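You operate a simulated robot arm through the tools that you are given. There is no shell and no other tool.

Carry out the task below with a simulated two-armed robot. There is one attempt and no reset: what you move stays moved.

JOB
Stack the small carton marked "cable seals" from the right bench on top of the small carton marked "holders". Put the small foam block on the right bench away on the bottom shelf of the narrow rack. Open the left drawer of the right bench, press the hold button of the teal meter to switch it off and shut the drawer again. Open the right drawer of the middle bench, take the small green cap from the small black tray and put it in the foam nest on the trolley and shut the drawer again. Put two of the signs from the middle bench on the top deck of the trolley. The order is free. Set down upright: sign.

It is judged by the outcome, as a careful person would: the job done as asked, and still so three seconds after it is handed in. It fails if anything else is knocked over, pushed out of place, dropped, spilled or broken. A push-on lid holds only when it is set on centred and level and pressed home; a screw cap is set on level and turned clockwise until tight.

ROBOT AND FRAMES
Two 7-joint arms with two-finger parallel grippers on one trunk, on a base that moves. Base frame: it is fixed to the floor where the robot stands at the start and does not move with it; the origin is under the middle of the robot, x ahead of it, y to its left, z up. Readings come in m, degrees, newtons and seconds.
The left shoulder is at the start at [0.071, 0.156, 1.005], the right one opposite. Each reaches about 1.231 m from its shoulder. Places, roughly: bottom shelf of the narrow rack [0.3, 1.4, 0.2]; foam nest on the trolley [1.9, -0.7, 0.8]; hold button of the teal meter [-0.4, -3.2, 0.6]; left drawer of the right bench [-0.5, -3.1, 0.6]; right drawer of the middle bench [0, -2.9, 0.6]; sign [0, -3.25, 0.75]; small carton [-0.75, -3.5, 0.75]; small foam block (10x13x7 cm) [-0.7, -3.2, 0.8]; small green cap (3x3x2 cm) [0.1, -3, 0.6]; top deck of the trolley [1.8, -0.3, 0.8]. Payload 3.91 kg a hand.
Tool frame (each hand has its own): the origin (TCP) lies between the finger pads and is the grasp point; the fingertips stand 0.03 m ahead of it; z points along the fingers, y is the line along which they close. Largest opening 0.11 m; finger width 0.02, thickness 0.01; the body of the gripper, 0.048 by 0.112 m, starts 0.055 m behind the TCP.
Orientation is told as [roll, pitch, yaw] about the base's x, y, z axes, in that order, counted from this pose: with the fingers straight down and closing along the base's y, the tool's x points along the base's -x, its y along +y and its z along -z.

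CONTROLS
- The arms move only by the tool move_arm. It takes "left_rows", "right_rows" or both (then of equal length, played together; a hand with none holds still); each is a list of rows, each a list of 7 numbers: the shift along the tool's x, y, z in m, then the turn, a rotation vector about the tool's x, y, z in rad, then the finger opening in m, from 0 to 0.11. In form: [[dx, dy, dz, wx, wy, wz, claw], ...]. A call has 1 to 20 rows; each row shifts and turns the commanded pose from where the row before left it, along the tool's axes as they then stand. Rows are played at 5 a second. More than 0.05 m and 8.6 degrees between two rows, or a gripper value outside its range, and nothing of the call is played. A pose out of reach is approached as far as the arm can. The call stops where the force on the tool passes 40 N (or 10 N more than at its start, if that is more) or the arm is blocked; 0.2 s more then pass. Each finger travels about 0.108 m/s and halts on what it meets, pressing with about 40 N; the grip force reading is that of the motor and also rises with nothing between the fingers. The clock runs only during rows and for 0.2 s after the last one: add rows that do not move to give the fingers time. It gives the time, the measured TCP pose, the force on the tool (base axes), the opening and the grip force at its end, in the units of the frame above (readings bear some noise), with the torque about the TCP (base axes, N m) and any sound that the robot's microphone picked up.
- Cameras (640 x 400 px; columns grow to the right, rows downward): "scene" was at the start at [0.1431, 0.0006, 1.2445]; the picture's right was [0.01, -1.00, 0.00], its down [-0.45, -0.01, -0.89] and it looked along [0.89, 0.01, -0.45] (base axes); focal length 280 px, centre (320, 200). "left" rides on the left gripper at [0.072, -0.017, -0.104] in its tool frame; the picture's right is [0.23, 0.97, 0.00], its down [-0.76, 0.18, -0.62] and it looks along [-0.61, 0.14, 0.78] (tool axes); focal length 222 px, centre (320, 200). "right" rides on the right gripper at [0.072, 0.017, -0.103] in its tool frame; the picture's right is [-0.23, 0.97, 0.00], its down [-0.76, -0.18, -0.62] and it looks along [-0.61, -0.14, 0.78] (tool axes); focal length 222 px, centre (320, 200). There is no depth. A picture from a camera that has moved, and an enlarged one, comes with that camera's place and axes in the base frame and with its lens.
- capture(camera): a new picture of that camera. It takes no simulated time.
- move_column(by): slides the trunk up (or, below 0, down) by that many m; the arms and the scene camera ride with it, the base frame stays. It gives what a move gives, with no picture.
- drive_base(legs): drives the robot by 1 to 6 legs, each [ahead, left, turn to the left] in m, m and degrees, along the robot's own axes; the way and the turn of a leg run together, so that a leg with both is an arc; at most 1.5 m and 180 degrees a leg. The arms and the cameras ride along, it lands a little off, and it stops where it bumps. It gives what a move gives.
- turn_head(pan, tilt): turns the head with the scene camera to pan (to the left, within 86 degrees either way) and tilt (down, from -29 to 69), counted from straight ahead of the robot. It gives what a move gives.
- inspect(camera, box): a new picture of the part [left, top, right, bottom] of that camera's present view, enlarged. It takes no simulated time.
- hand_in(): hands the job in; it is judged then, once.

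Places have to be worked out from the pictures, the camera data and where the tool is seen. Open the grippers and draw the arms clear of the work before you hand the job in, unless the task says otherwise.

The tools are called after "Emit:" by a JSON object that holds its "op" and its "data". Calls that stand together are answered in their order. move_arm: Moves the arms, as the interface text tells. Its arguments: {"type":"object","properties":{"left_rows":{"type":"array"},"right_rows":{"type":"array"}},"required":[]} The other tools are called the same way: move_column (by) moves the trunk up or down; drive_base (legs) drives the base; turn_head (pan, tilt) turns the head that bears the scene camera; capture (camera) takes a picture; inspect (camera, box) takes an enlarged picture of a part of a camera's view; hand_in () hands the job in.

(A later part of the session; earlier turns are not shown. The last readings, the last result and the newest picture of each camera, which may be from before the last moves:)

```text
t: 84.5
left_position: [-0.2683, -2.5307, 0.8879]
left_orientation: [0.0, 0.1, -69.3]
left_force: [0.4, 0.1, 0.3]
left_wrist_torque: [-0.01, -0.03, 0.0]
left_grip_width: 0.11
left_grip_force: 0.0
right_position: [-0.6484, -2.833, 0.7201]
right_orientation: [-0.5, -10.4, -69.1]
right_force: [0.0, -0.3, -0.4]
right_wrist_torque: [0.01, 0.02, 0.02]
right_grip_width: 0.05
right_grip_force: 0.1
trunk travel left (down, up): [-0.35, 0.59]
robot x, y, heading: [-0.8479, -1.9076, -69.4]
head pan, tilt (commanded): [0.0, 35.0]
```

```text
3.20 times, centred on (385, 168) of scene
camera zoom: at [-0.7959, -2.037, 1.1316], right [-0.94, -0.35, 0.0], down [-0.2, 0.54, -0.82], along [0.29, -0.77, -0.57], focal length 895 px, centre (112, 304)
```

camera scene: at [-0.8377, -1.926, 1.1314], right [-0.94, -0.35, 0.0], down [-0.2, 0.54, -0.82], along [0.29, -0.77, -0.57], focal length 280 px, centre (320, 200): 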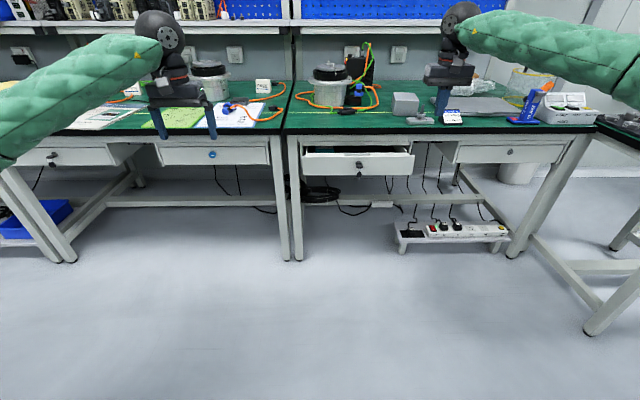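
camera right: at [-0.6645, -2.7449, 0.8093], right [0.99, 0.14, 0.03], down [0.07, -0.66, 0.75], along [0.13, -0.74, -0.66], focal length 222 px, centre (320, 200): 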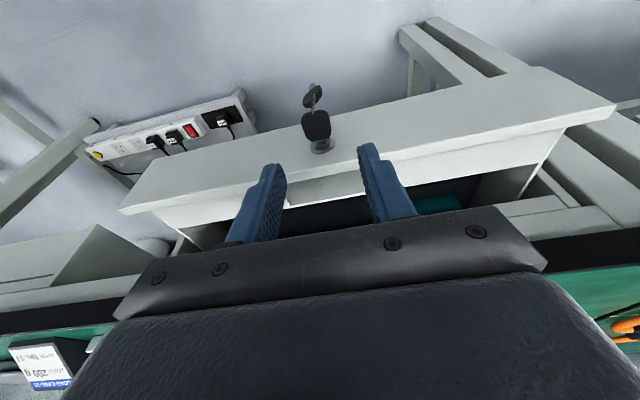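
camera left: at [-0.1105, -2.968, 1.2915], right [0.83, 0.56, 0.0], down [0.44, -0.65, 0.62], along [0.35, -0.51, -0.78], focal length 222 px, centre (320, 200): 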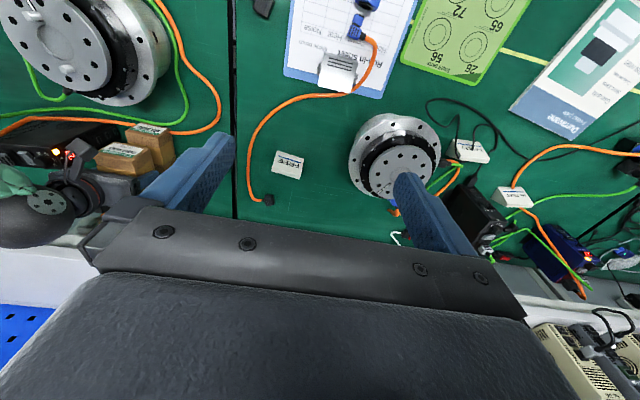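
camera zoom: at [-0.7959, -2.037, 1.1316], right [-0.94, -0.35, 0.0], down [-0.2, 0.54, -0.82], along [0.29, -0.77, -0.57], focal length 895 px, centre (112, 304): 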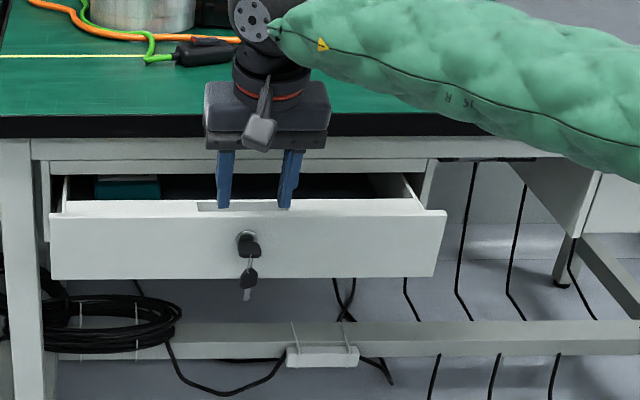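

The key bow is centred below the fingers at F≈2.424. I descend onto it.

Emit:
{"op": "move_arm", "data": {"right_rows": [[0.0026, -0.0005, 0.0206, 0, 0, 0, 0.05], [0.0026, -0.0005, 0.0206, 0, 0, 0, 0.05], [0.0026, -0.0005, 0.0206, 0, 0, 0, 0.05], [0.0026, -0.0005, 0.0206, 0, 0, 0, 0.05], [0, 0, 0, 0, 0, 0, 0.05]]}}

Emit:
{"op": "inspect", "data": {"camera": "right", "box": [200, 50, 440, 250]}}

```text
t: 85.7
left_position: [-0.2682, -2.5301, 0.8887]
left_orientation: [-0.1, 0.0, -69.1]
left_force: [-0.1, -0.4, 0.1]
left_wrist_torque: [-0.01, -0.02, -0.02]
left_grip_width: 0.11
left_grip_force: 0.0
right_position: [-0.6478, -2.841, 0.6354]
right_orientation: [-0.4, -10.4, -69.1]
right_force: [-0.5, -0.3, -0.2]
right_wrist_torque: [0.0, 0.0, 0.01]
right_grip_width: 0.0499
right_grip_force: 0.0
trunk travel left (down, up): [-0.35, 0.59]
robot x, y, heading: [-0.8464, -1.9084, -69.3]
head pan, tilt (commanded): [0.0, 35.0]
```

```text
2.00 times, centred on (320, 150) of right
camera zoom: at [-0.6651, -2.7505, 0.7244], right [0.99, 0.14, 0.03], down [0.07, -0.66, 0.75], along [0.13, -0.74, -0.66], focal length 444 px, centre (320, 300)
```

zoom: 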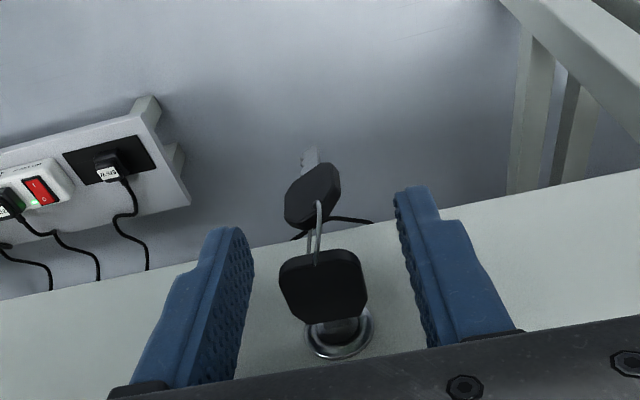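

Closing on the bow and pulling the drawer 12 cm.

Emit:
{"op": "move_arm", "data": {"right_rows": [[0, 0, 0, 0, 0, 0, 0.03], [0, 0, 0, 0, 0, 0, 0.015], [0, 0, 0, 0, 0, 0, 0.015], [0, 0, 0, 0, 0, 0, 0.015], [0.0148, -0.0003, -0.0027, 0, 0, 0, 0.015], [0.0197, -0.0004, -0.0036, 0, 0, 0, 0.015], [0.0197, -0.0004, -0.0036, 0, 0, 0, 0.015], [0.0197, -0.0004, -0.0036, 0, 0, 0, 0.015], [0.0197, -0.0004, -0.0036, 0, 0, 0, 0.015], [0.0197, -0.0004, -0.0036, 0, 0, 0, 0.015], [0, 0, 0, 0, 0, 0, 0.015]]}}

Emit:
{"op": "capture", "data": {"camera": "scene"}}

```text
t: 88.1
left_position: [-0.2665, -2.5289, 0.8878]
left_orientation: [0.0, 0.0, -69.2]
left_force: [0.9, 0.1, -0.5]
left_wrist_torque: [0.02, -0.01, -0.01]
left_grip_width: 0.1099
left_grip_force: 0.1
right_position: [-0.6914, -2.7304, 0.6348]
right_orientation: [-0.4, -10.4, -68.9]
right_force: [19.9, 7.5, 3.2]
right_wrist_torque: [0.02, -0.01, 1.22]
right_grip_width: 0.0241
right_grip_force: 45.2
trunk travel left (down, up): [-0.35, 0.59]
robot x, y, heading: [-0.8437, -1.906, -69.3]
head pan, tilt (commanded): [0.0, 35.0]
```

```text
taken
camera scene: at [-0.7948, -2.0364, 1.1315], right [-0.94, -0.35, 0.0], down [-0.2, 0.54, -0.82], along [0.29, -0.77, -0.57], focal length 280 px, centre (320, 200)
```

scene: 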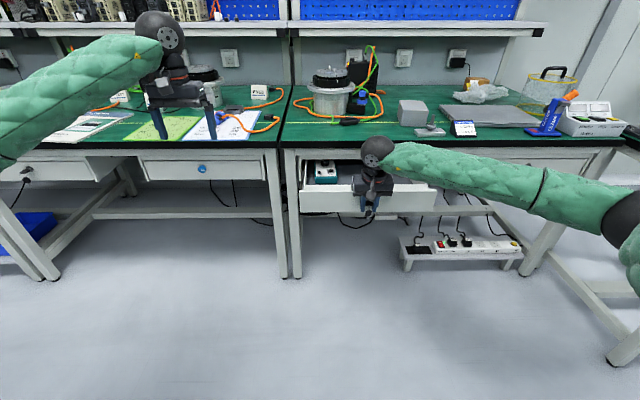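

Good, the drawer moved 12 cm more. Sideways load is now to the left, so I correct +1.5 mm and keep pulling another 12 cm.

Emit:
{"op": "move_arm", "data": {"right_rows": [[0, 0.0015, 0, 0, 0, 0, 0.015], [0.0197, 0, -0.0036, 0, 0, 0, 0.015], [0.0197, 0, -0.0036, 0, 0, 0, 0.015], [0.0197, 0, -0.0036, 0, 0, 0, 0.015], [0.0197, 0, -0.0036, 0, 0, 0, 0.015], [0.0197, 0, -0.0036, 0, 0, 0, 0.015], [0.0197, 0, -0.0036, 0, 0, 0, 0.015], [0, 0, 0, 0, 0, 0, 0.015]]}}

Emit:
{"op": "capture", "data": {"camera": "scene"}}

```text
t: 89.9
left_position: [-0.2682, -2.5313, 0.8882]
left_orientation: [0.0, 0.1, -69.3]
left_force: [-0.2, 0.4, -0.1]
left_wrist_torque: [-0.02, 0.03, -0.01]
left_grip_width: 0.1101
left_grip_force: 0.1
right_position: [-0.7337, -2.6202, 0.6353]
right_orientation: [-0.4, -10.3, -69.1]
right_force: [10.0, 3.9, -7.4]
right_wrist_torque: [0.34, 0.12, 0.65]
right_grip_width: 0.0238
right_grip_force: 44.9
trunk travel left (down, up): [-0.35, 0.59]
robot x, y, heading: [-0.8427, -1.9106, -69.5]
head pan, tilt (commanded): [0.0, 35.0]
```

```text
taken
camera scene: at [-0.7954, -2.0373, 1.1314], right [-0.94, -0.35, 0.0], down [-0.2, 0.54, -0.82], along [0.29, -0.77, -0.57], focal length 280 px, centre (320, 200)
```

scene: 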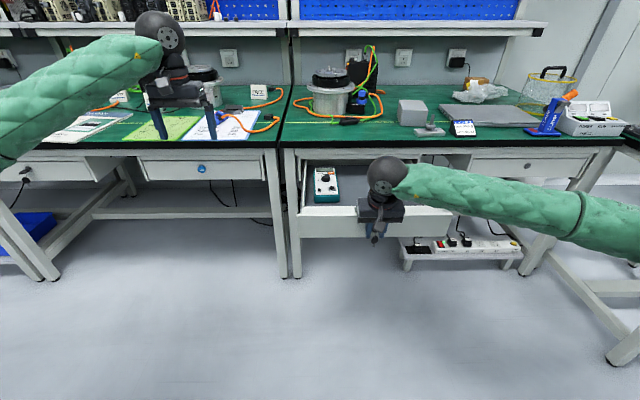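

The teal meter is visible in the drawer. Zooming in on it.

Emit:
{"op": "inspect", "data": {"camera": "scene", "box": [295, 150, 375, 215]}}

```text
6.15 times, centred on (335, 182) of scene
camera zoom: at [-0.7954, -2.0373, 1.1314], right [-0.94, -0.35, 0.0], down [-0.2, 0.54, -0.82], along [0.29, -0.77, -0.57], focal length 1722 px, centre (228, 308)
```

zoom: 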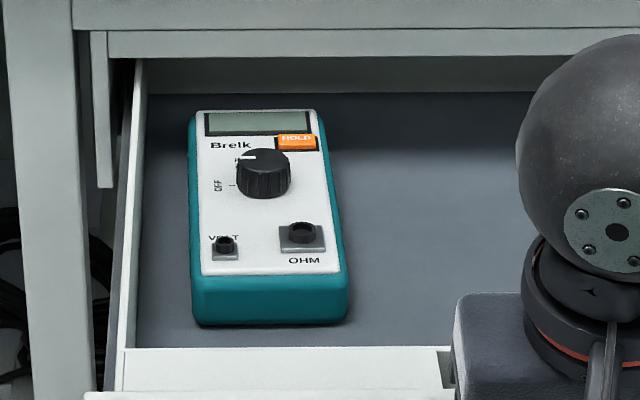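

The orange HOLD button is at about F 2.49, just 3 cm in front of the worktop edge; I pull the drawer 5 cm further for clearance.

Emit:
{"op": "move_arm", "data": {"right_rows": [[0, 0.0007, 0, 0, 0, 0, 0.015], [0.0148, 0, -0.0027, 0, 0, 0, 0.015], [0.0148, 0, -0.0027, 0, 0, 0, 0.015], [0.0148, 0, -0.0027, 0, 0, 0, 0.015], [0, 0, 0, 0, 0, 0, 0.015]]}}

Emit:
{"op": "inspect", "data": {"camera": "scene", "box": [295, 150, 375, 215]}}

```text
t: 91.1
left_position: [-0.2696, -2.5307, 0.8882]
left_orientation: [0.0, 0.0, -69.3]
left_force: [-1.0, -0.3, -0.1]
left_wrist_torque: [0.01, -0.01, 0.01]
left_grip_width: 0.1101
left_grip_force: 0.0
right_position: [-0.7526, -2.5785, 0.6357]
right_orientation: [-0.4, -10.4, -69.1]
right_force: [-16.4, -6.8, -6.6]
right_wrist_torque: [-0.78, -0.28, 0.69]
right_grip_width: 0.024
right_grip_force: 44.7
trunk travel left (down, up): [-0.35, 0.59]
robot x, y, heading: [-0.8474, -1.9044, -69.3]
head pan, tilt (commanded): [0.0, 35.0]
```

```text
6.15 times, centred on (335, 182) of scene
camera zoom: at [-0.7967, -2.0377, 1.1314], right [-0.94, -0.35, 0.0], down [-0.2, 0.54, -0.82], along [0.29, -0.77, -0.57], focal length 1722 px, centre (228, 308)
```

zoom: 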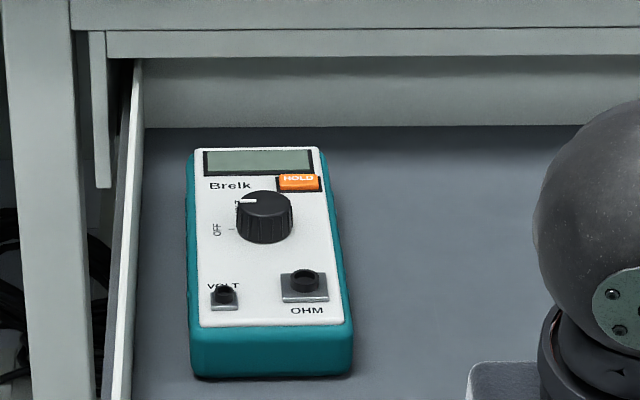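

The drawer is nearly fully out (back wall visible). I release the key, lift, straighten the hand to vertical with fingers closed, and move above the HOLD button (F≈2.435, R≈1.51).

Emit:
{"op": "move_arm", "data": {"right_rows": [[0, 0, 0, 0, 0, 0, 0.03], [0, 0, 0, 0, 0, 0, 0.05], [0, 0, 0, 0, 0, 0, 0.05], [-0.0072, 0, -0.0393, 0, 0, 0, 0.05], [-0.0072, 0, -0.0393, 0, 0, 0, 0.05], [-0.0072, 0, -0.0393, 0, 0, 0, 0.05], [0, 0, 0, 0, 0.0907, 0, 0], [0, 0, 0, 0, 0.0907, 0, 0], [-0.0421, 0.0161, 0, 0, 0, 0, 0], [-0.0421, 0.0161, 0, 0, 0, 0, 0], [-0.0421, 0.0161, 0, 0, 0, 0, 0], [-0.0421, 0.0161, 0, 0, 0, 0, 0], [-0.0421, 0.0161, 0, 0, 0, 0, 0], [-0.0421, 0.0161, 0, 0, 0, 0, 0], [-0.0421, 0.0161, 0, 0, 0, 0, 0], [0, 0, 0, 0, 0, 0, 0]]}}

Emit:
{"op": "capture", "data": {"camera": "right"}}

Emit:
{"op": "inspect", "data": {"camera": "scene", "box": [285, 130, 395, 215]}}

```text
t: 94.5
left_position: [-0.2678, -2.5311, 0.8883]
left_orientation: [0.0, 0.0, -69.3]
left_force: [-0.1, 0.2, -0.3]
left_wrist_torque: [0.04, -0.04, -0.01]
left_grip_width: 0.1101
left_grip_force: 0.0
right_position: [-0.5378, -2.8135, 0.7545]
right_orientation: [-0.4, 0.0, -69.1]
right_force: [-0.5, -0.4, 0.8]
right_wrist_torque: [-0.02, 0.02, 0.0]
right_grip_width: 0.0
right_grip_force: 37.9
trunk travel left (down, up): [-0.35, 0.59]
robot x, y, heading: [-0.8442, -1.906, -68.8]
head pan, tilt (commanded): [0.0, 35.0]
```

```text
taken
camera right: at [-0.5476, -2.7398, 0.8578], right [0.99, 0.13, -0.01], down [0.11, -0.77, 0.62], along [0.08, -0.62, -0.78], focal length 222 px, centre (320, 200)
```

right: 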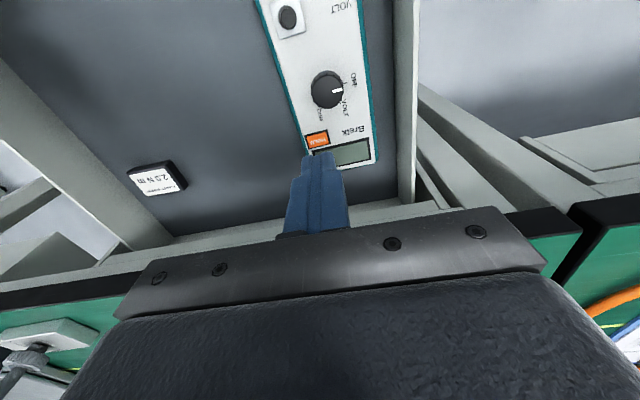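

```text
4.71 times, centred on (340, 172) of scene
camera zoom: at [-0.7959, -2.037, 1.1316], right [-0.94, -0.35, 0.0], down [-0.2, 0.54, -0.82], along [0.29, -0.77, -0.57], focal length 1316 px, centre (226, 329)
```

zoom: 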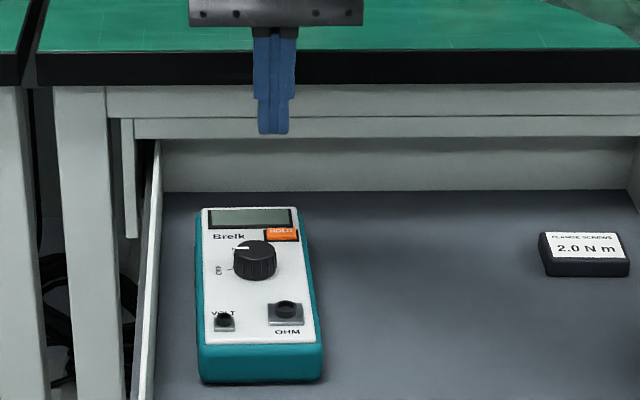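

Triangulating both views puts the button at F≈2.457, R≈1.512, z≈0.631. I shift 2 cm forward, 6 mm right and descend to 1 cm above it.

Emit:
{"op": "move_arm", "data": {"right_rows": [[-0.02, -0.006, 0, 0, 0, 0, 0], [0, 0, 0.0275, 0, 0, 0, 0], [0, 0, 0.0275, 0, 0, 0, 0], [0, 0, 0.0275, 0, 0, 0, 0], [0, 0, 0, 0, 0, 0, 0]]}}

Emit:
{"op": "inspect", "data": {"camera": "right", "box": [240, 50, 440, 210]}}

Emit:
{"op": "inspect", "data": {"camera": "scene", "box": [285, 130, 395, 215]}}

```text
t: 95.7
left_position: [-0.2683, -2.529, 0.8878]
left_orientation: [0.0, 0.0, -69.3]
left_force: [-0.9, 0.1, 0.8]
left_wrist_torque: [0.02, -0.02, -0.01]
left_grip_width: 0.1102
left_grip_force: 0.0
right_position: [-0.538, -2.8341, 0.6709]
right_orientation: [-0.4, 0.0, -69.1]
right_force: [0.1, 0.4, 1.2]
right_wrist_torque: [0.0, -0.01, -0.02]
right_grip_width: 0.0
right_grip_force: 37.6
trunk travel left (down, up): [-0.35, 0.59]
robot x, y, heading: [-0.846, -1.9053, -69.4]
head pan, tilt (commanded): [0.0, 35.0]
```

```text
2.50 times, centred on (340, 130) of right
camera zoom: at [-0.5478, -2.7603, 0.7735], right [0.99, 0.14, -0.01], down [0.11, -0.77, 0.62], along [0.08, -0.62, -0.78], focal length 555 px, centre (270, 375)
```

zoom: 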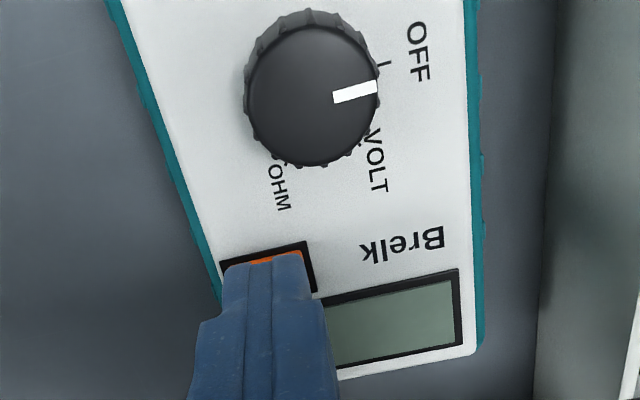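

```text
4.71 times, centred on (340, 172) of scene
camera zoom: at [-0.7957, -2.0369, 1.1316], right [-0.94, -0.35, 0.0], down [-0.2, 0.54, -0.82], along [0.29, -0.77, -0.57], focal length 1316 px, centre (226, 329)
```

zoom: 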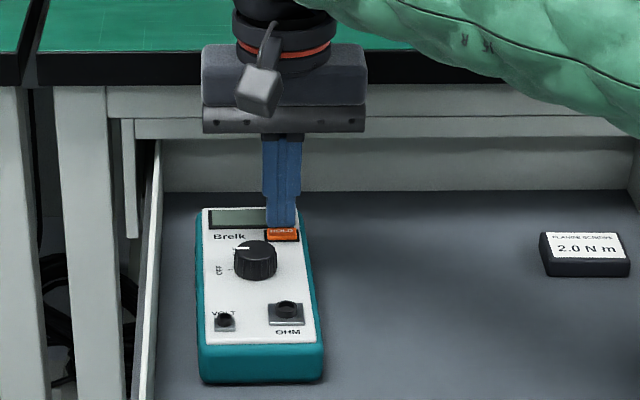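

The tip is right above the button. I step down slowly to press.

Emit:
{"op": "move_arm", "data": {"right_rows": [[0, 0, 0.004, 0, 0, 0, 0], [0, 0, 0.003, 0, 0, 0, 0], [0, 0, 0.002, 0, 0, 0, 0], [0, 0, 0, 0, 0, 0, 0]]}}

Emit:
{"op": "inspect", "data": {"camera": "right", "box": [240, 50, 440, 210]}}

```text
t: 96.7
left_position: [-0.2684, -2.5305, 0.8883]
left_orientation: [0.0, 0.1, -69.2]
left_force: [-0.3, 0.5, 0.7]
left_wrist_torque: [0.01, -0.03, 0.01]
left_grip_width: 0.1099
left_grip_force: 0.1
right_position: [-0.5376, -2.8324, 0.6635]
right_orientation: [-0.4, 0.1, -69.1]
right_force: [0.8, 0.7, 0.1]
right_wrist_torque: [0.0, -0.04, 0.02]
right_grip_width: 0.0
right_grip_force: 37.7
trunk travel left (down, up): [-0.35, 0.59]
robot x, y, heading: [-0.845, -1.9044, -69.3]
head pan, tilt (commanded): [0.0, 35.0]
```

```text
2.50 times, centred on (340, 130) of right
camera zoom: at [-0.548, -2.7596, 0.7658], right [0.99, 0.14, -0.01], down [0.11, -0.77, 0.62], along [0.08, -0.62, -0.78], focal length 555 px, centre (270, 375)
```

zoom: 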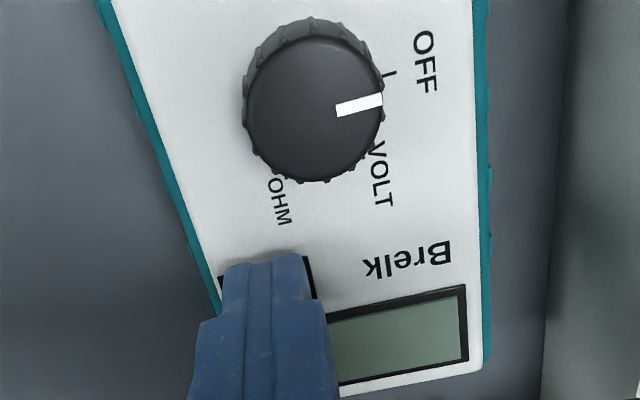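

No contact yet; I continue down in 1.5–2 mm steps.

Emit:
{"op": "move_arm", "data": {"right_rows": [[0, 0, 0.002, 0, 0, 0, 0], [0, 0, 0.0015, 0, 0, 0, 0], [0, 0, 0, 0, 0, 0, 0]]}}

```text
t: 97.5
left_position: [-0.268, -2.5303, 0.889]
left_orientation: [0.0, 0.0, -69.2]
left_force: [-0.1, 0.3, 0.9]
left_wrist_torque: [0.0, 0.02, 0.0]
left_grip_width: 0.1099
left_grip_force: 0.1
right_position: [-0.5383, -2.8316, 0.6589]
right_orientation: [-0.4, 0.0, -69.2]
right_force: [0.0, -0.1, 3.7]
right_wrist_torque: [-0.03, -0.02, 0.02]
right_grip_width: 0.0
right_grip_force: 37.7
trunk travel left (down, up): [-0.35, 0.59]
robot x, y, heading: [-0.8418, -1.9068, -69.3]
head pan, tilt (commanded): [0.0, 35.0]
heard: click
```

A click was heard at 3.7 N – the button was pressed. I lift straight up and check the display.

Emit:
{"op": "move_arm", "data": {"right_rows": [[0, 0, -0.01, 0, 0, 0, 0], [0, 0, -0.04, 0, 0, 0, 0], [0, 0, -0.04, 0, 0, 0, 0], [0, 0, 0, 0, 0, 0, 0]]}}

Emit:
{"op": "inspect", "data": {"camera": "right", "box": [240, 30, 440, 190]}}

Emit:
{"op": "inspect", "data": {"camera": "scene", "box": [310, 160, 360, 200]}}

```text
t: 98.5
left_position: [-0.2678, -2.5302, 0.8881]
left_orientation: [0.1, 0.1, -69.3]
left_force: [0.1, 0.4, -0.8]
left_wrist_torque: [0.04, -0.01, 0.0]
left_grip_width: 0.1103
left_grip_force: 0.0
right_position: [-0.5358, -2.8308, 0.75]
right_orientation: [-0.5, 0.1, -69.1]
right_force: [0.1, 0.4, 0.5]
right_wrist_torque: [0.0, -0.01, -0.03]
right_grip_width: 0.0002
right_grip_force: 37.1
trunk travel left (down, up): [-0.35, 0.59]
robot x, y, heading: [-0.8458, -1.9061, -69.4]
head pan, tilt (commanded): [0.0, 35.0]
```

```text
2.50 times, centred on (340, 110) of right
camera zoom: at [-0.5456, -2.7575, 0.854], right [0.99, 0.13, -0.01], down [0.11, -0.77, 0.62], along [0.08, -0.62, -0.78], focal length 555 px, centre (270, 425)
```

zoom: 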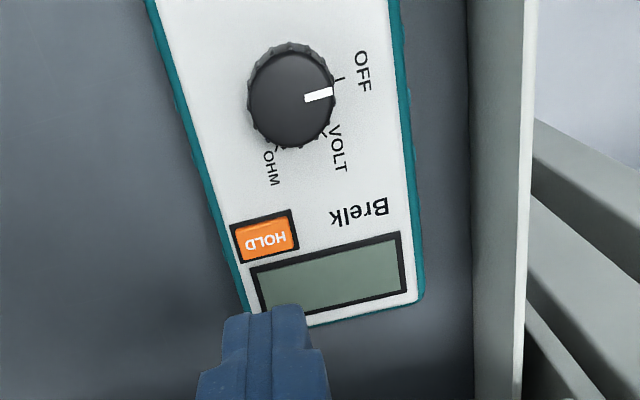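

```text
10.00 times, centred on (335, 180) of scene
camera zoom: at [-0.7956, -2.0373, 1.1314], right [-0.94, -0.35, 0.0], down [-0.2, 0.54, -0.82], along [0.29, -0.77, -0.57], focal length 2797 px, centre (170, 400)
```

zoom: 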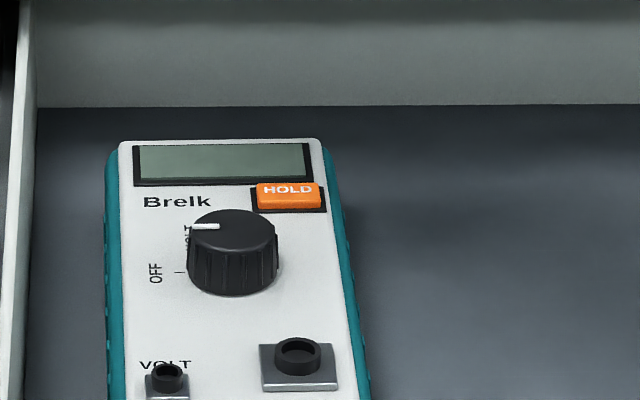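

The click registered with the button now released; I take it as switched off. Next I bring the right hand back over the drawer front, open to 0.11 to straddle the key, tilt 40°, and lower in front of the drawer face for pushing it shut.

Emit:
{"op": "move_arm", "data": {"right_rows": [[0, 0, -0.045, 0, 0, 0, 0], [0.0454, -0.0135, 0, 0, 0, 0, 0], [0.0454, -0.0135, 0, 0, 0, 0, 0], [0.0454, -0.0135, 0, 0, 0, 0, 0], [0.0454, -0.0135, 0, 0, 0, 0, 0], [0.0454, -0.0135, 0, 0, 0, 0, 0], [0.0454, -0.0135, 0, 0, 0, 0, 0], [0.0454, -0.0135, 0, 0, 0, 0, 0.05], [0.0454, -0.0135, 0, 0, 0, 0, 0.11], [0, 0, 0, 0, -0.1396, 0, 0.11], [0, 0, 0, 0, -0.1396, 0, 0.11], [0, 0, 0, 0, -0.1396, 0, 0.11], [0, 0, 0, 0, -0.1396, 0, 0.11], [0, 0, 0, 0, -0.1396, 0, 0.11], [0, 0, 0, 0, 0, 0, 0.11]]}}

Emit:
{"op": "capture", "data": {"camera": "right"}}

Emit:
{"op": "inspect", "data": {"camera": "scene", "box": [310, 150, 370, 198]}}

Emit:
{"op": "capture", "data": {"camera": "scene"}}

```text
t: 101.7
left_position: [-0.2674, -2.5301, 0.8878]
left_orientation: [0.0, 0.0, -69.1]
left_force: [0.3, -0.2, 0.2]
left_wrist_torque: [-0.02, -0.01, 0.05]
left_grip_width: 0.1101
left_grip_force: 0.0
right_position: [-0.7658, -2.5319, 0.7958]
right_orientation: [-0.4, -40.0, -68.7]
right_force: [0.2, 0.2, -0.6]
right_wrist_torque: [0.0, 0.0, 0.03]
right_grip_width: 0.1101
right_grip_force: 0.1
trunk travel left (down, up): [-0.35, 0.59]
robot x, y, heading: [-0.8458, -1.9067, -69.2]
head pan, tilt (commanded): [0.0, 35.0]
```

```text
taken
camera right: at [-0.7949, -2.4123, 0.8281], right [0.97, 0.19, 0.14], down [-0.09, -0.23, 0.97], along [0.21, -0.96, -0.21], focal length 222 px, centre (320, 200)
```

right: 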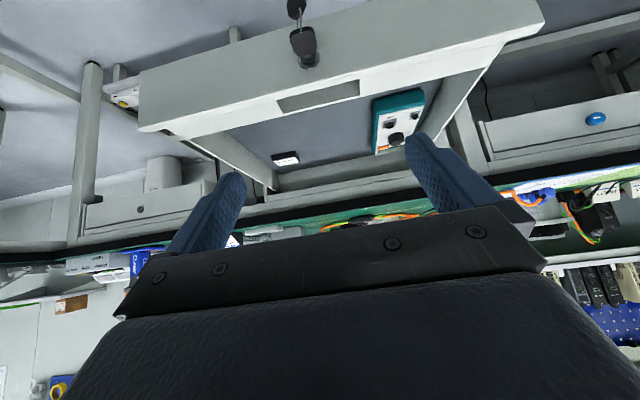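

```text
8.33 times, centred on (340, 174) of scene
camera zoom: at [-0.7958, -2.037, 1.1315], right [-0.94, -0.35, 0.0], down [-0.2, 0.54, -0.82], along [0.29, -0.77, -0.57], focal length 2331 px, centre (153, 417)
```

zoom: 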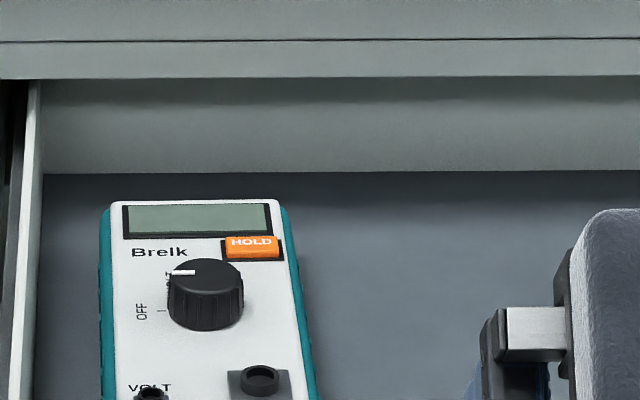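

```text
taken
camera scene: at [-0.7958, -2.037, 1.1315], right [-0.94, -0.35, 0.0], down [-0.2, 0.54, -0.82], along [0.29, -0.77, -0.57], focal length 280 px, centre (320, 200)
```

scene: 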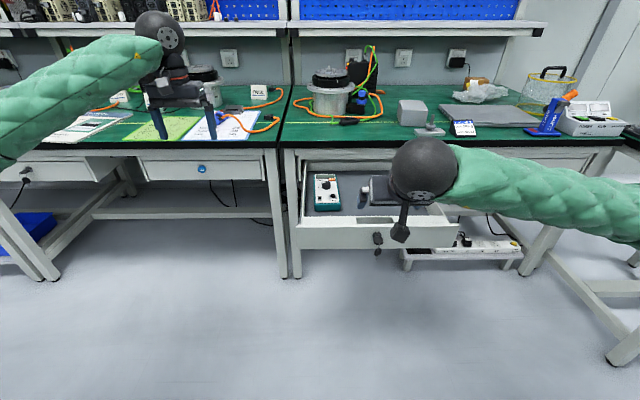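

Hand is centred on the key line in front of the drawer. I lower it to z≈0.64.

Emit:
{"op": "move_arm", "data": {"right_rows": [[0.0257, 0, 0.0306, 0, 0, 0, 0.11], [0.0257, 0, 0.0306, 0, 0, 0, 0.11], [0.0257, 0, 0.0306, 0, 0, 0, 0.11], [0.0257, 0, 0.0306, 0, 0, 0, 0.11], [0, 0, 0, 0, 0, 0, 0.11]]}}

Emit:
{"op": "capture", "data": {"camera": "right"}}

```text
t: 102.9
left_position: [-0.2693, -2.5298, 0.8884]
left_orientation: [0.0, 0.0, -69.2]
left_force: [-0.2, -0.9, -0.3]
left_wrist_torque: [0.02, 0.0, 0.01]
left_grip_width: 0.1102
left_grip_force: 0.0
right_position: [-0.7673, -2.5323, 0.6368]
right_orientation: [-0.6, -40.0, -68.8]
right_force: [-0.6, 0.5, -0.5]
right_wrist_torque: [-0.03, -0.03, -0.01]
right_grip_width: 0.1098
right_grip_force: 0.1
trunk travel left (down, up): [-0.35, 0.59]
robot x, y, heading: [-0.847, -1.9109, -69.2]
head pan, tilt (commanded): [0.0, 35.0]
```

```text
taken
camera right: at [-0.7953, -2.414, 0.6685], right [0.97, 0.18, 0.14], down [-0.09, -0.23, 0.97], along [0.21, -0.95, -0.21], focal length 222 px, centre (320, 200)
```

right: 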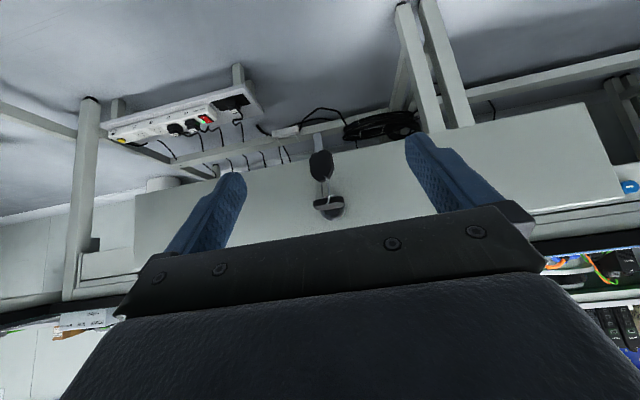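

The key is between the open fingers. I push forward with both fingertips, 2 cm per row, 36 cm to start.

Emit:
{"op": "move_arm", "data": {"right_rows": [[-0.0153, 0, 0.0129, 0, 0, 0, 0.11], [-0.0153, 0, 0.0129, 0, 0, 0, 0.11], [-0.0153, 0, 0.0129, 0, 0, 0, 0.11], [-0.0153, 0, 0.0129, 0, 0, 0, 0.11], [-0.0153, 0, 0.0129, 0, 0, 0, 0.11], [-0.0153, 0, 0.0129, 0, 0, 0, 0.11], [-0.0153, 0, 0.0129, 0, 0, 0, 0.11], [-0.0153, 0, 0.0129, 0, 0, 0, 0.11], [-0.0153, 0, 0.0129, 0, 0, 0, 0.11], [-0.0153, 0, 0.0129, 0, 0, 0, 0.11], [-0.0153, 0, 0.0129, 0, 0, 0, 0.11], [-0.0153, 0, 0.0129, 0, 0, 0, 0.11], [-0.0153, 0, 0.0129, 0, 0, 0, 0.11], [-0.0153, 0, 0.0129, 0, 0, 0, 0.11], [-0.0153, 0, 0.0129, 0, 0, 0, 0.11], [-0.0153, 0, 0.0129, 0, 0, 0, 0.11], [-0.0153, 0, 0.0129, 0, 0, 0, 0.11], [-0.0153, 0, 0.0129, 0, 0, 0, 0.11], [0, 0, 0, 0, 0, 0, 0.11]]}}

Emit:
{"op": "capture", "data": {"camera": "right"}}

Emit:
{"op": "capture", "data": {"camera": "scene"}}

```text
t: 106.9
left_position: [-0.2678, -2.5304, 0.8883]
left_orientation: [0.0, 0.0, -69.2]
left_force: [-0.4, -0.1, -0.2]
left_wrist_torque: [0.0, 0.01, -0.02]
left_grip_width: 0.11
left_grip_force: 0.2
right_position: [-0.6395, -2.8695, 0.6365]
right_orientation: [-0.5, -40.0, -68.8]
right_force: [-0.2, 0.1, 0.3]
right_wrist_torque: [-0.03, 0.02, 0.0]
right_grip_width: 0.1099
right_grip_force: 0.1
trunk travel left (down, up): [-0.35, 0.59]
robot x, y, heading: [-0.8436, -1.9054, -69.4]
head pan, tilt (commanded): [0.0, 35.0]
```

```text
taken
camera right: at [-0.6675, -2.7501, 0.6692], right [0.97, 0.18, 0.14], down [-0.09, -0.23, 0.97], along [0.21, -0.95, -0.21], focal length 222 px, centre (320, 200)
```

right: 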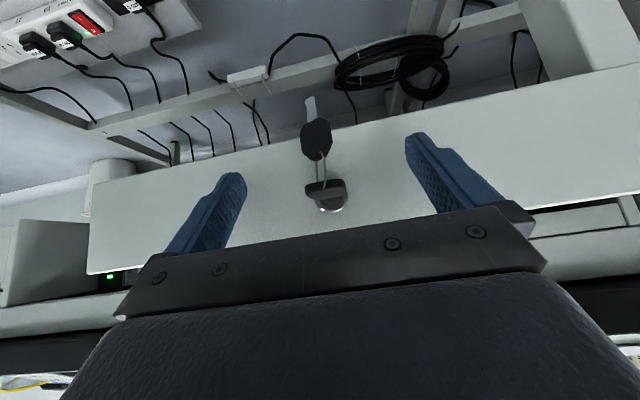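

```text
taken
camera scene: at [-0.7958, -2.037, 1.1315], right [-0.94, -0.35, 0.0], down [-0.2, 0.54, -0.82], along [0.29, -0.77, -0.57], focal length 280 px, centre (320, 200)
```

scene: 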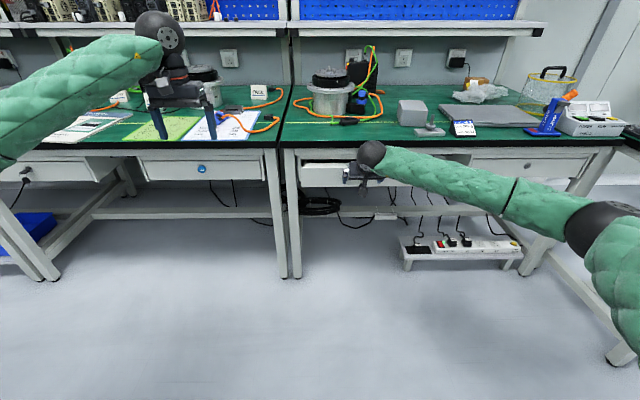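

The drawer is nearly shut (about 6 cm left). Continue more slowly.

Emit:
{"op": "move_arm", "data": {"right_rows": [[-0.0115, 0, 0.0097, 0, 0, 0, 0.11], [-0.0115, 0, 0.0097, 0, 0, 0, 0.11], [-0.0077, 0, 0.0064, 0, 0, 0, 0.11], [-0.0077, 0, 0.0064, 0, 0, 0, 0.11], [-0.0038, 0, 0.0032, 0, 0, 0, 0.11], [0, 0, 0, 0, 0, 0, 0.11]]}}

Emit:
{"op": "capture", "data": {"camera": "right"}}

Emit:
{"op": "inspect", "data": {"camera": "scene", "box": [285, 125, 445, 210]}}

```text
t: 108.3
left_position: [-0.2673, -2.5294, 0.8882]
left_orientation: [0.0, 0.0, -69.2]
left_force: [0.1, 0.1, 0.2]
left_wrist_torque: [0.01, -0.02, 0.01]
left_grip_width: 0.1101
left_grip_force: 0.0
right_position: [-0.6188, -2.9201, 0.6356]
right_orientation: [-0.5, -40.0, -68.8]
right_force: [-0.3, -0.1, -0.2]
right_wrist_torque: [0.01, -0.02, 0.01]
right_grip_width: 0.1101
right_grip_force: 0.0
trunk travel left (down, up): [-0.35, 0.59]
robot x, y, heading: [-0.8426, -1.9089, -69.4]
head pan, tilt (commanded): [0.0, 35.0]
```

```text
taken
camera right: at [-0.6481, -2.8017, 0.6679], right [0.97, 0.18, 0.14], down [-0.09, -0.23, 0.97], along [0.21, -0.95, -0.21], focal length 222 px, centre (320, 200)
```

right: 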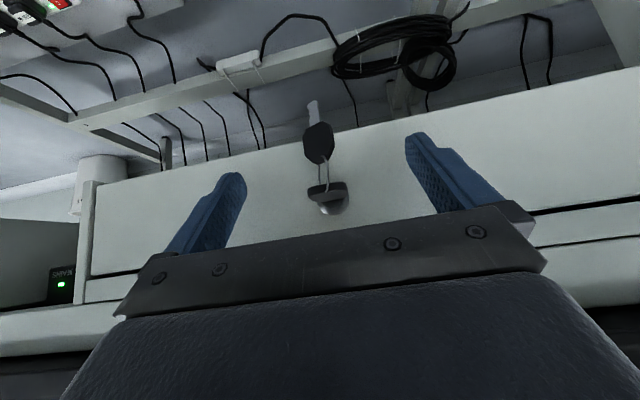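

```text
4.00 times, centred on (365, 168) of scene
camera zoom: at [-0.7957, -2.0371, 1.1315], right [-0.94, -0.35, 0.0], down [-0.2, 0.54, -0.82], along [0.29, -0.77, -0.57], focal length 1119 px, centre (140, 330)
```

zoom: 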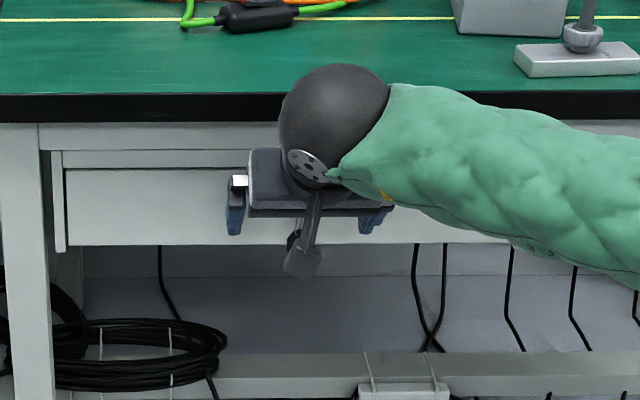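

The drawer looks flush. I push a few more millimetres to feel the stop.

Emit:
{"op": "move_arm", "data": {"right_rows": [[-0.0038, 0, 0.0032, 0, 0, 0, 0.11], [-0.0023, 0, 0.0019, 0, 0, 0, 0.11], [-0.0023, 0, 0.0019, 0, 0, 0, 0.11], [0, 0, 0, 0, 0, 0, 0.11]]}}

```text
t: 109.2
left_position: [-0.2701, -2.5304, 0.8893]
left_orientation: [0.0, 0.0, -69.3]
left_force: [0.8, -0.7, 0.0]
left_wrist_torque: [0.0, 0.0, -0.01]
left_grip_width: 0.1099
left_grip_force: 0.2
right_position: [-0.6171, -2.927, 0.6352]
right_orientation: [-0.6, -39.8, -68.5]
right_force: [-6.8, 11.8, 6.3]
right_wrist_torque: [0.18, -0.21, 0.7]
right_grip_width: 0.1088
right_grip_force: 0.1
trunk travel left (down, up): [-0.35, 0.59]
robot x, y, heading: [-0.8437, -1.9047, -69.4]
head pan, tilt (commanded): [0.0, 35.0]
stopped in row 4 (right hand): the force on the tool passed its limit at 42 N (the readings are from after the stop); the commanded pose is now the measured one
```

The drawer hit its stop: closed. I withdraw the right hand back and up and bring it vertical.

Emit:
{"op": "move_arm", "data": {"right_rows": [[0.0306, 0, -0.0257, 0, 0, 0, 0.11], [0.0306, 0, -0.0257, 0, 0, 0, 0.11], [0.0306, 0, -0.0257, 0, 0, 0, 0.11], [0.0306, 0, -0.0257, 0, 0, 0, 0.11], [-0.0321, 0, -0.0383, 0, 0, 0, 0.11], [-0.0321, 0, -0.0383, 0, 0, 0, 0.11], [-0.0321, -0.02, -0.0306, 0, 0.1396, 0, 0.11], [-0.0321, -0.02, -0.0306, 0, 0.1396, 0, 0.11], [-0.01, -0.02, -0.04, 0, 0.1396, 0, 0.11], [0, -0.02, -0.03, 0, 0.1396, 0, 0.11], [0, -0.02, 0, 0, 0.1396, 0, 0.11], [0, -0.02, 0, 0, 0, 0, 0.11]]}}

Emit:
{"op": "inspect", "data": {"camera": "scene", "box": [285, 125, 445, 210]}}

Emit:
{"op": "capture", "data": {"camera": "scene"}}

```text
t: 111.8
left_position: [-0.2697, -2.5298, 0.8884]
left_orientation: [0.0, 0.0, -69.3]
left_force: [0.3, 0.0, 1.1]
left_wrist_torque: [-0.01, 0.03, 0.0]
left_grip_width: 0.1101
left_grip_force: 0.0
right_position: [-0.7824, -2.8238, 0.8909]
right_orientation: [-0.5, 0.5, -69.0]
right_force: [0.4, 0.4, 0.5]
right_wrist_torque: [0.01, 0.01, 0.02]
right_grip_width: 0.1101
right_grip_force: 0.1
trunk travel left (down, up): [-0.35, 0.59]
robot x, y, heading: [-0.8469, -1.9081, -69.4]
head pan, tilt (commanded): [0.0, 35.0]
```

```text
4.00 times, centred on (365, 168) of scene
camera zoom: at [-0.7964, -2.0366, 1.1316], right [-0.94, -0.35, 0.0], down [-0.2, 0.54, -0.82], along [0.29, -0.77, -0.57], focal length 1119 px, centre (140, 330)
```

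zoom: 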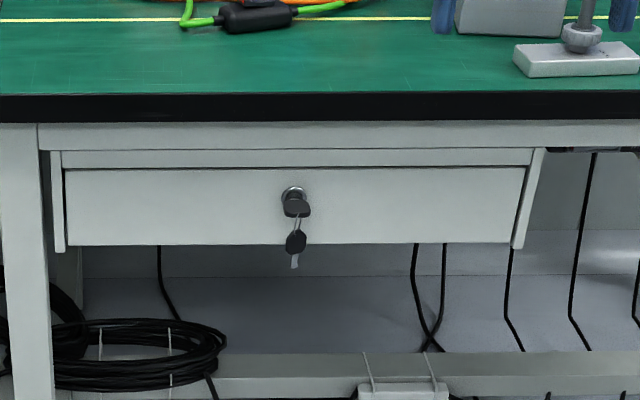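

```text
taken
camera scene: at [-0.7964, -2.0366, 1.1316], right [-0.94, -0.35, 0.0], down [-0.2, 0.54, -0.82], along [0.29, -0.77, -0.57], focal length 280 px, centre (320, 200)
```

scene: 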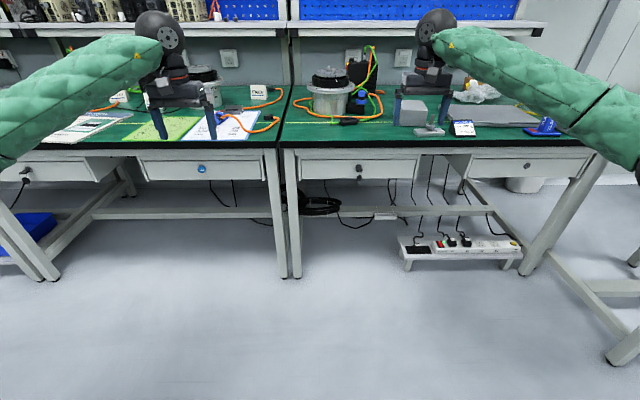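

The left drawer is shut. Now I drive 0.37 m left, in front of the blue-knob drawer.

Emit:
{"op": "drive_base", "data": {"legs": [[0, 0.37, 0.2]]}}

Emit:
{"op": "capture", "data": {"camera": "scene"}}

Emit:
{"op": "inspect", "data": {"camera": "scene", "box": [230, 125, 390, 210]}}

```text
t: 114.1
left_position: [0.084, -2.393, 0.8887]
left_orientation: [0.1, 0.1, -68.8]
left_force: [-0.7, 0.2, 0.0]
left_wrist_torque: [-0.03, 0.02, 0.0]
left_grip_width: 0.1098
left_grip_force: 0.0
right_position: [-0.4277, -2.6902, 0.8911]
right_orientation: [-0.5, 0.3, -68.4]
right_force: [0.5, 0.6, 0.8]
right_wrist_torque: [-0.02, -0.02, -0.04]
right_grip_width: 0.11
right_grip_force: 0.1
trunk travel left (down, up): [-0.35, 0.59]
robot x, y, heading: [-0.4969, -1.7734, -68.7]
head pan, tilt (commanded): [0.0, 35.0]
```

```text
taken
camera scene: at [-0.4474, -1.9036, 1.1315], right [-0.93, -0.36, 0.0], down [-0.21, 0.54, -0.82], along [0.3, -0.76, -0.57], focal length 280 px, centre (320, 200)
```

scene: 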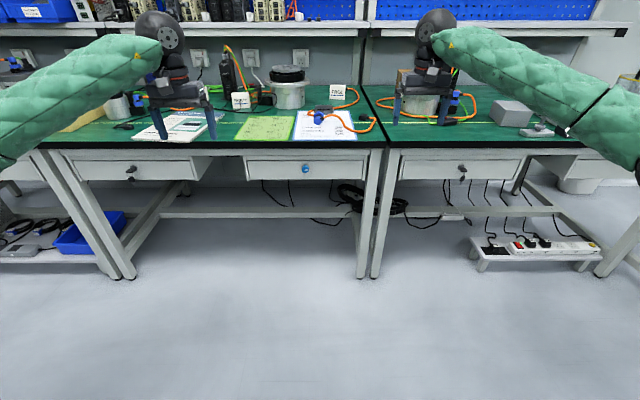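

```text
4.00 times, centred on (310, 168) of scene
camera zoom: at [-0.4474, -1.9036, 1.1315], right [-0.93, -0.36, 0.0], down [-0.21, 0.54, -0.82], along [0.3, -0.76, -0.57], focal length 1119 px, centre (360, 330)
```

zoom: 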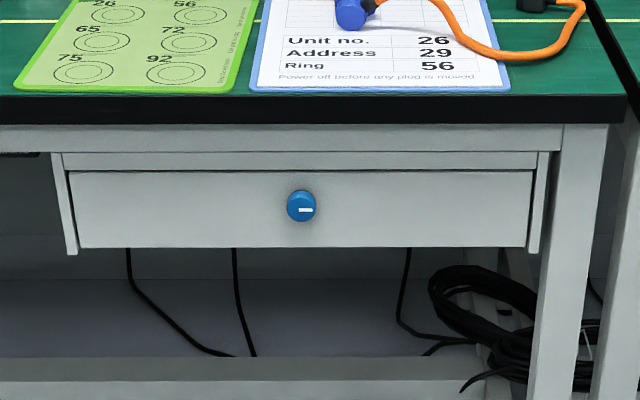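

Blue knob is at about R 1.038, z 0.641 in front of the face (F≈2.534). I bring the left hand there tilted 45°, to a pre-grasp 8.5 cm short of it.

Emit:
{"op": "move_arm", "data": {"left_rows": [[0, 0, 0, 0, -0.1309, 0.005, 0.07], [0, 0, 0, 0, -0.1309, 0, 0.07], [0, 0, 0, 0, -0.1309, 0, 0.07], [0, 0, 0, 0, -0.1309, 0, 0.07], [0, 0, 0, 0, -0.1309, 0, 0.07], [0, 0, 0, 0, -0.1309, 0, 0.07], [0.0007, -0.0292, 0.0274, 0, 0, 0, 0.07], [0.0007, -0.0292, 0.0274, 0, 0, 0, 0.07], [0.0007, -0.0292, 0.0274, 0, 0, 0, 0.07], [0.0007, -0.0292, 0.0274, 0, 0, 0, 0.07], [0.0007, -0.0292, 0.0274, 0, 0, 0, 0.07], [0.0007, -0.0292, 0.0274, 0, 0, 0, 0.07], [0.0007, -0.0292, 0.0274, 0, 0, 0, 0.07], [0.0007, -0.0292, 0.0274, 0, 0, 0, 0.07], [0.0007, -0.0292, 0.0274, 0, 0, 0, 0.07], [0, 0, 0, 0, 0, 0, 0.07]]}}

Emit:
{"op": "capture", "data": {"camera": "left"}}

Emit:
{"op": "capture", "data": {"camera": "scene"}}

```text
t: 117.5
left_position: [-0.1009, -2.6445, 0.7096]
left_orientation: [0.1, -45.0, -69.1]
left_force: [-0.1, 0.2, 0.3]
left_wrist_torque: [0.0, 0.01, 0.01]
left_grip_width: 0.0699
left_grip_force: 0.1
right_position: [-0.4281, -2.6906, 0.8909]
right_orientation: [-0.6, 0.3, -68.4]
right_force: [1.0, -0.7, 0.2]
right_wrist_torque: [-0.01, 0.01, 0.0]
right_grip_width: 0.11
right_grip_force: 0.0
trunk travel left (down, up): [-0.35, 0.59]
robot x, y, heading: [-0.5012, -1.772, -68.4]
head pan, tilt (commanded): [0.0, 35.0]
```

```text
taken
camera left: at [-0.1606, -2.5351, 0.731], right [0.85, 0.5, -0.16], down [0.2, -0.03, 0.98], along [0.48, -0.87, -0.12], focal length 222 px, centre (320, 200)
```

left: 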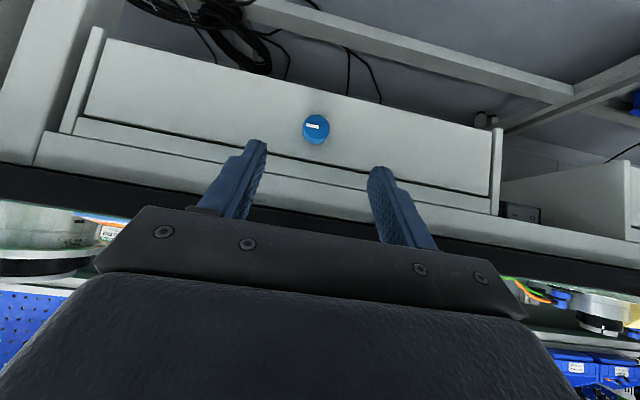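

```text
taken
camera scene: at [-0.448, -1.9037, 1.1316], right [-0.93, -0.36, 0.0], down [-0.21, 0.54, -0.82], along [0.3, -0.76, -0.57], focal length 280 px, centre (320, 200)
```

scene: 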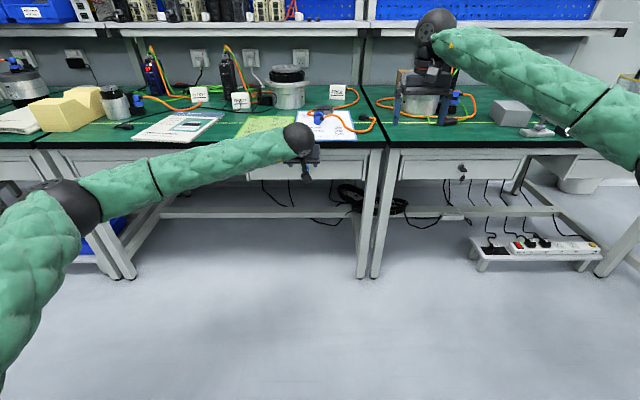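

Knob lies at R≈1.040, z≈0.64. I advance along the fingers in steps.

Emit:
{"op": "move_arm", "data": {"left_rows": [[0, -0.0008, 0.025, 0, 0, 0, 0.06], [0, -0.0008, 0.025, 0, 0, 0, 0.06], [0, -0.0008, 0.025, 0, 0, 0, 0.06], [0, 0, 0, 0, 0, 0, 0.06]]}}

Emit:
{"op": "inspect", "data": {"camera": "left", "box": [200, 40, 440, 240]}}

```text
t: 118.5
left_position: [-0.085, -2.695, 0.6573]
left_orientation: [-0.1, -45.0, -69.1]
left_force: [0.2, -0.7, -0.1]
left_wrist_torque: [-0.03, -0.01, -0.02]
left_grip_width: 0.0601
left_grip_force: 0.2
right_position: [-0.427, -2.6902, 0.891]
right_orientation: [-0.5, 0.2, -68.5]
right_force: [-1.0, -0.1, 0.7]
right_wrist_torque: [0.02, -0.02, 0.01]
right_grip_width: 0.1102
right_grip_force: 0.0
trunk travel left (down, up): [-0.35, 0.59]
robot x, y, heading: [-0.4988, -1.7706, -68.7]
head pan, tilt (commanded): [0.0, 35.0]
```

```text
2.00 times, centred on (320, 140) of left
camera zoom: at [-0.1454, -2.5851, 0.6773], right [0.85, 0.5, -0.16], down [0.2, -0.03, 0.98], along [0.48, -0.87, -0.12], focal length 444 px, centre (320, 320)
```

zoom: 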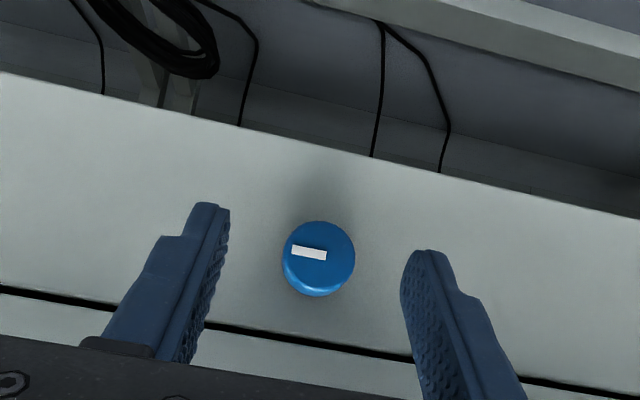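

The knob sits just between the tips. I advance another 1.2 cm and close.

Emit:
{"op": "move_arm", "data": {"left_rows": [[-0.002, 0.0003, 0.012, 0, 0, 0, 0.06], [0, 0, 0, 0, 0, 0, 0.04], [0, 0, 0, 0, 0, 0, 0.015], [0, 0, 0, 0, 0, 0, 0.015], [0, 0, 0, 0, 0, 0, 0.015]]}}

Emit:
{"op": "inspect", "data": {"camera": "left", "box": [200, 40, 440, 240]}}

```text
t: 119.7
left_position: [-0.0804, -2.7046, 0.6495]
left_orientation: [0.2, -44.9, -69.1]
left_force: [3.2, 1.1, 1.2]
left_wrist_torque: [0.08, -0.01, 0.35]
left_grip_width: 0.0266
left_grip_force: 45.1
right_position: [-0.4279, -2.6905, 0.8914]
right_orientation: [-0.5, 0.3, -68.5]
right_force: [-0.7, 0.1, 0.3]
right_wrist_torque: [-0.01, 0.01, 0.0]
right_grip_width: 0.1101
right_grip_force: 0.1
trunk travel left (down, up): [-0.35, 0.59]
robot x, y, heading: [-0.4996, -1.7728, -68.7]
head pan, tilt (commanded): [0.0, 35.0]
```

```text
2.00 times, centred on (320, 140) of left
camera zoom: at [-0.1401, -2.5941, 0.6707], right [0.85, 0.5, -0.16], down [0.2, -0.03, 0.98], along [0.48, -0.87, -0.12], focal length 444 px, centre (320, 320)
```

zoom: 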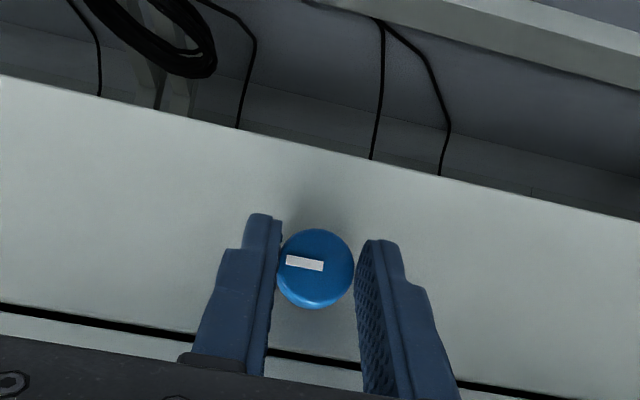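

Knob gripped (26.6 mm). Gentle 3 cm test pull.

Emit:
{"op": "move_arm", "data": {"left_rows": [[0.0071, 0, -0.0071, 0, 0, 0, 0.015], [0.0071, 0, -0.0071, 0, 0, 0, 0.015], [0.0071, 0, -0.0071, 0, 0, 0, 0.015], [0, 0, 0, 0, 0, 0, 0.015]]}}

Emit:
{"op": "inspect", "data": {"camera": "left", "box": [200, 40, 440, 240]}}

```text
t: 120.7
left_position: [-0.0913, -2.6749, 0.6492]
left_orientation: [0.1, -45.0, -69.0]
left_force: [5.3, 2.9, 1.2]
left_wrist_torque: [-0.57, -0.37, 0.35]
left_grip_width: 0.0265
left_grip_force: 44.8
right_position: [-0.4273, -2.6914, 0.8916]
right_orientation: [-0.5, 0.3, -68.5]
right_force: [0.1, -0.1, -0.1]
right_wrist_torque: [0.02, 0.03, -0.04]
right_grip_width: 0.1099
right_grip_force: 0.0
trunk travel left (down, up): [-0.35, 0.59]
robot x, y, heading: [-0.4984, -1.7754, -68.6]
head pan, tilt (commanded): [0.0, 35.0]
```

```text
2.00 times, centred on (320, 140) of left
camera zoom: at [-0.1513, -2.5658, 0.6706], right [0.85, 0.5, -0.16], down [0.2, -0.03, 0.98], along [0.48, -0.87, -0.12], focal length 444 px, centre (320, 320)
```

zoom: 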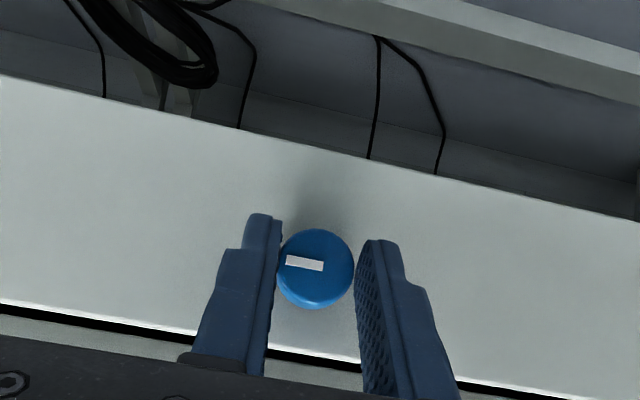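

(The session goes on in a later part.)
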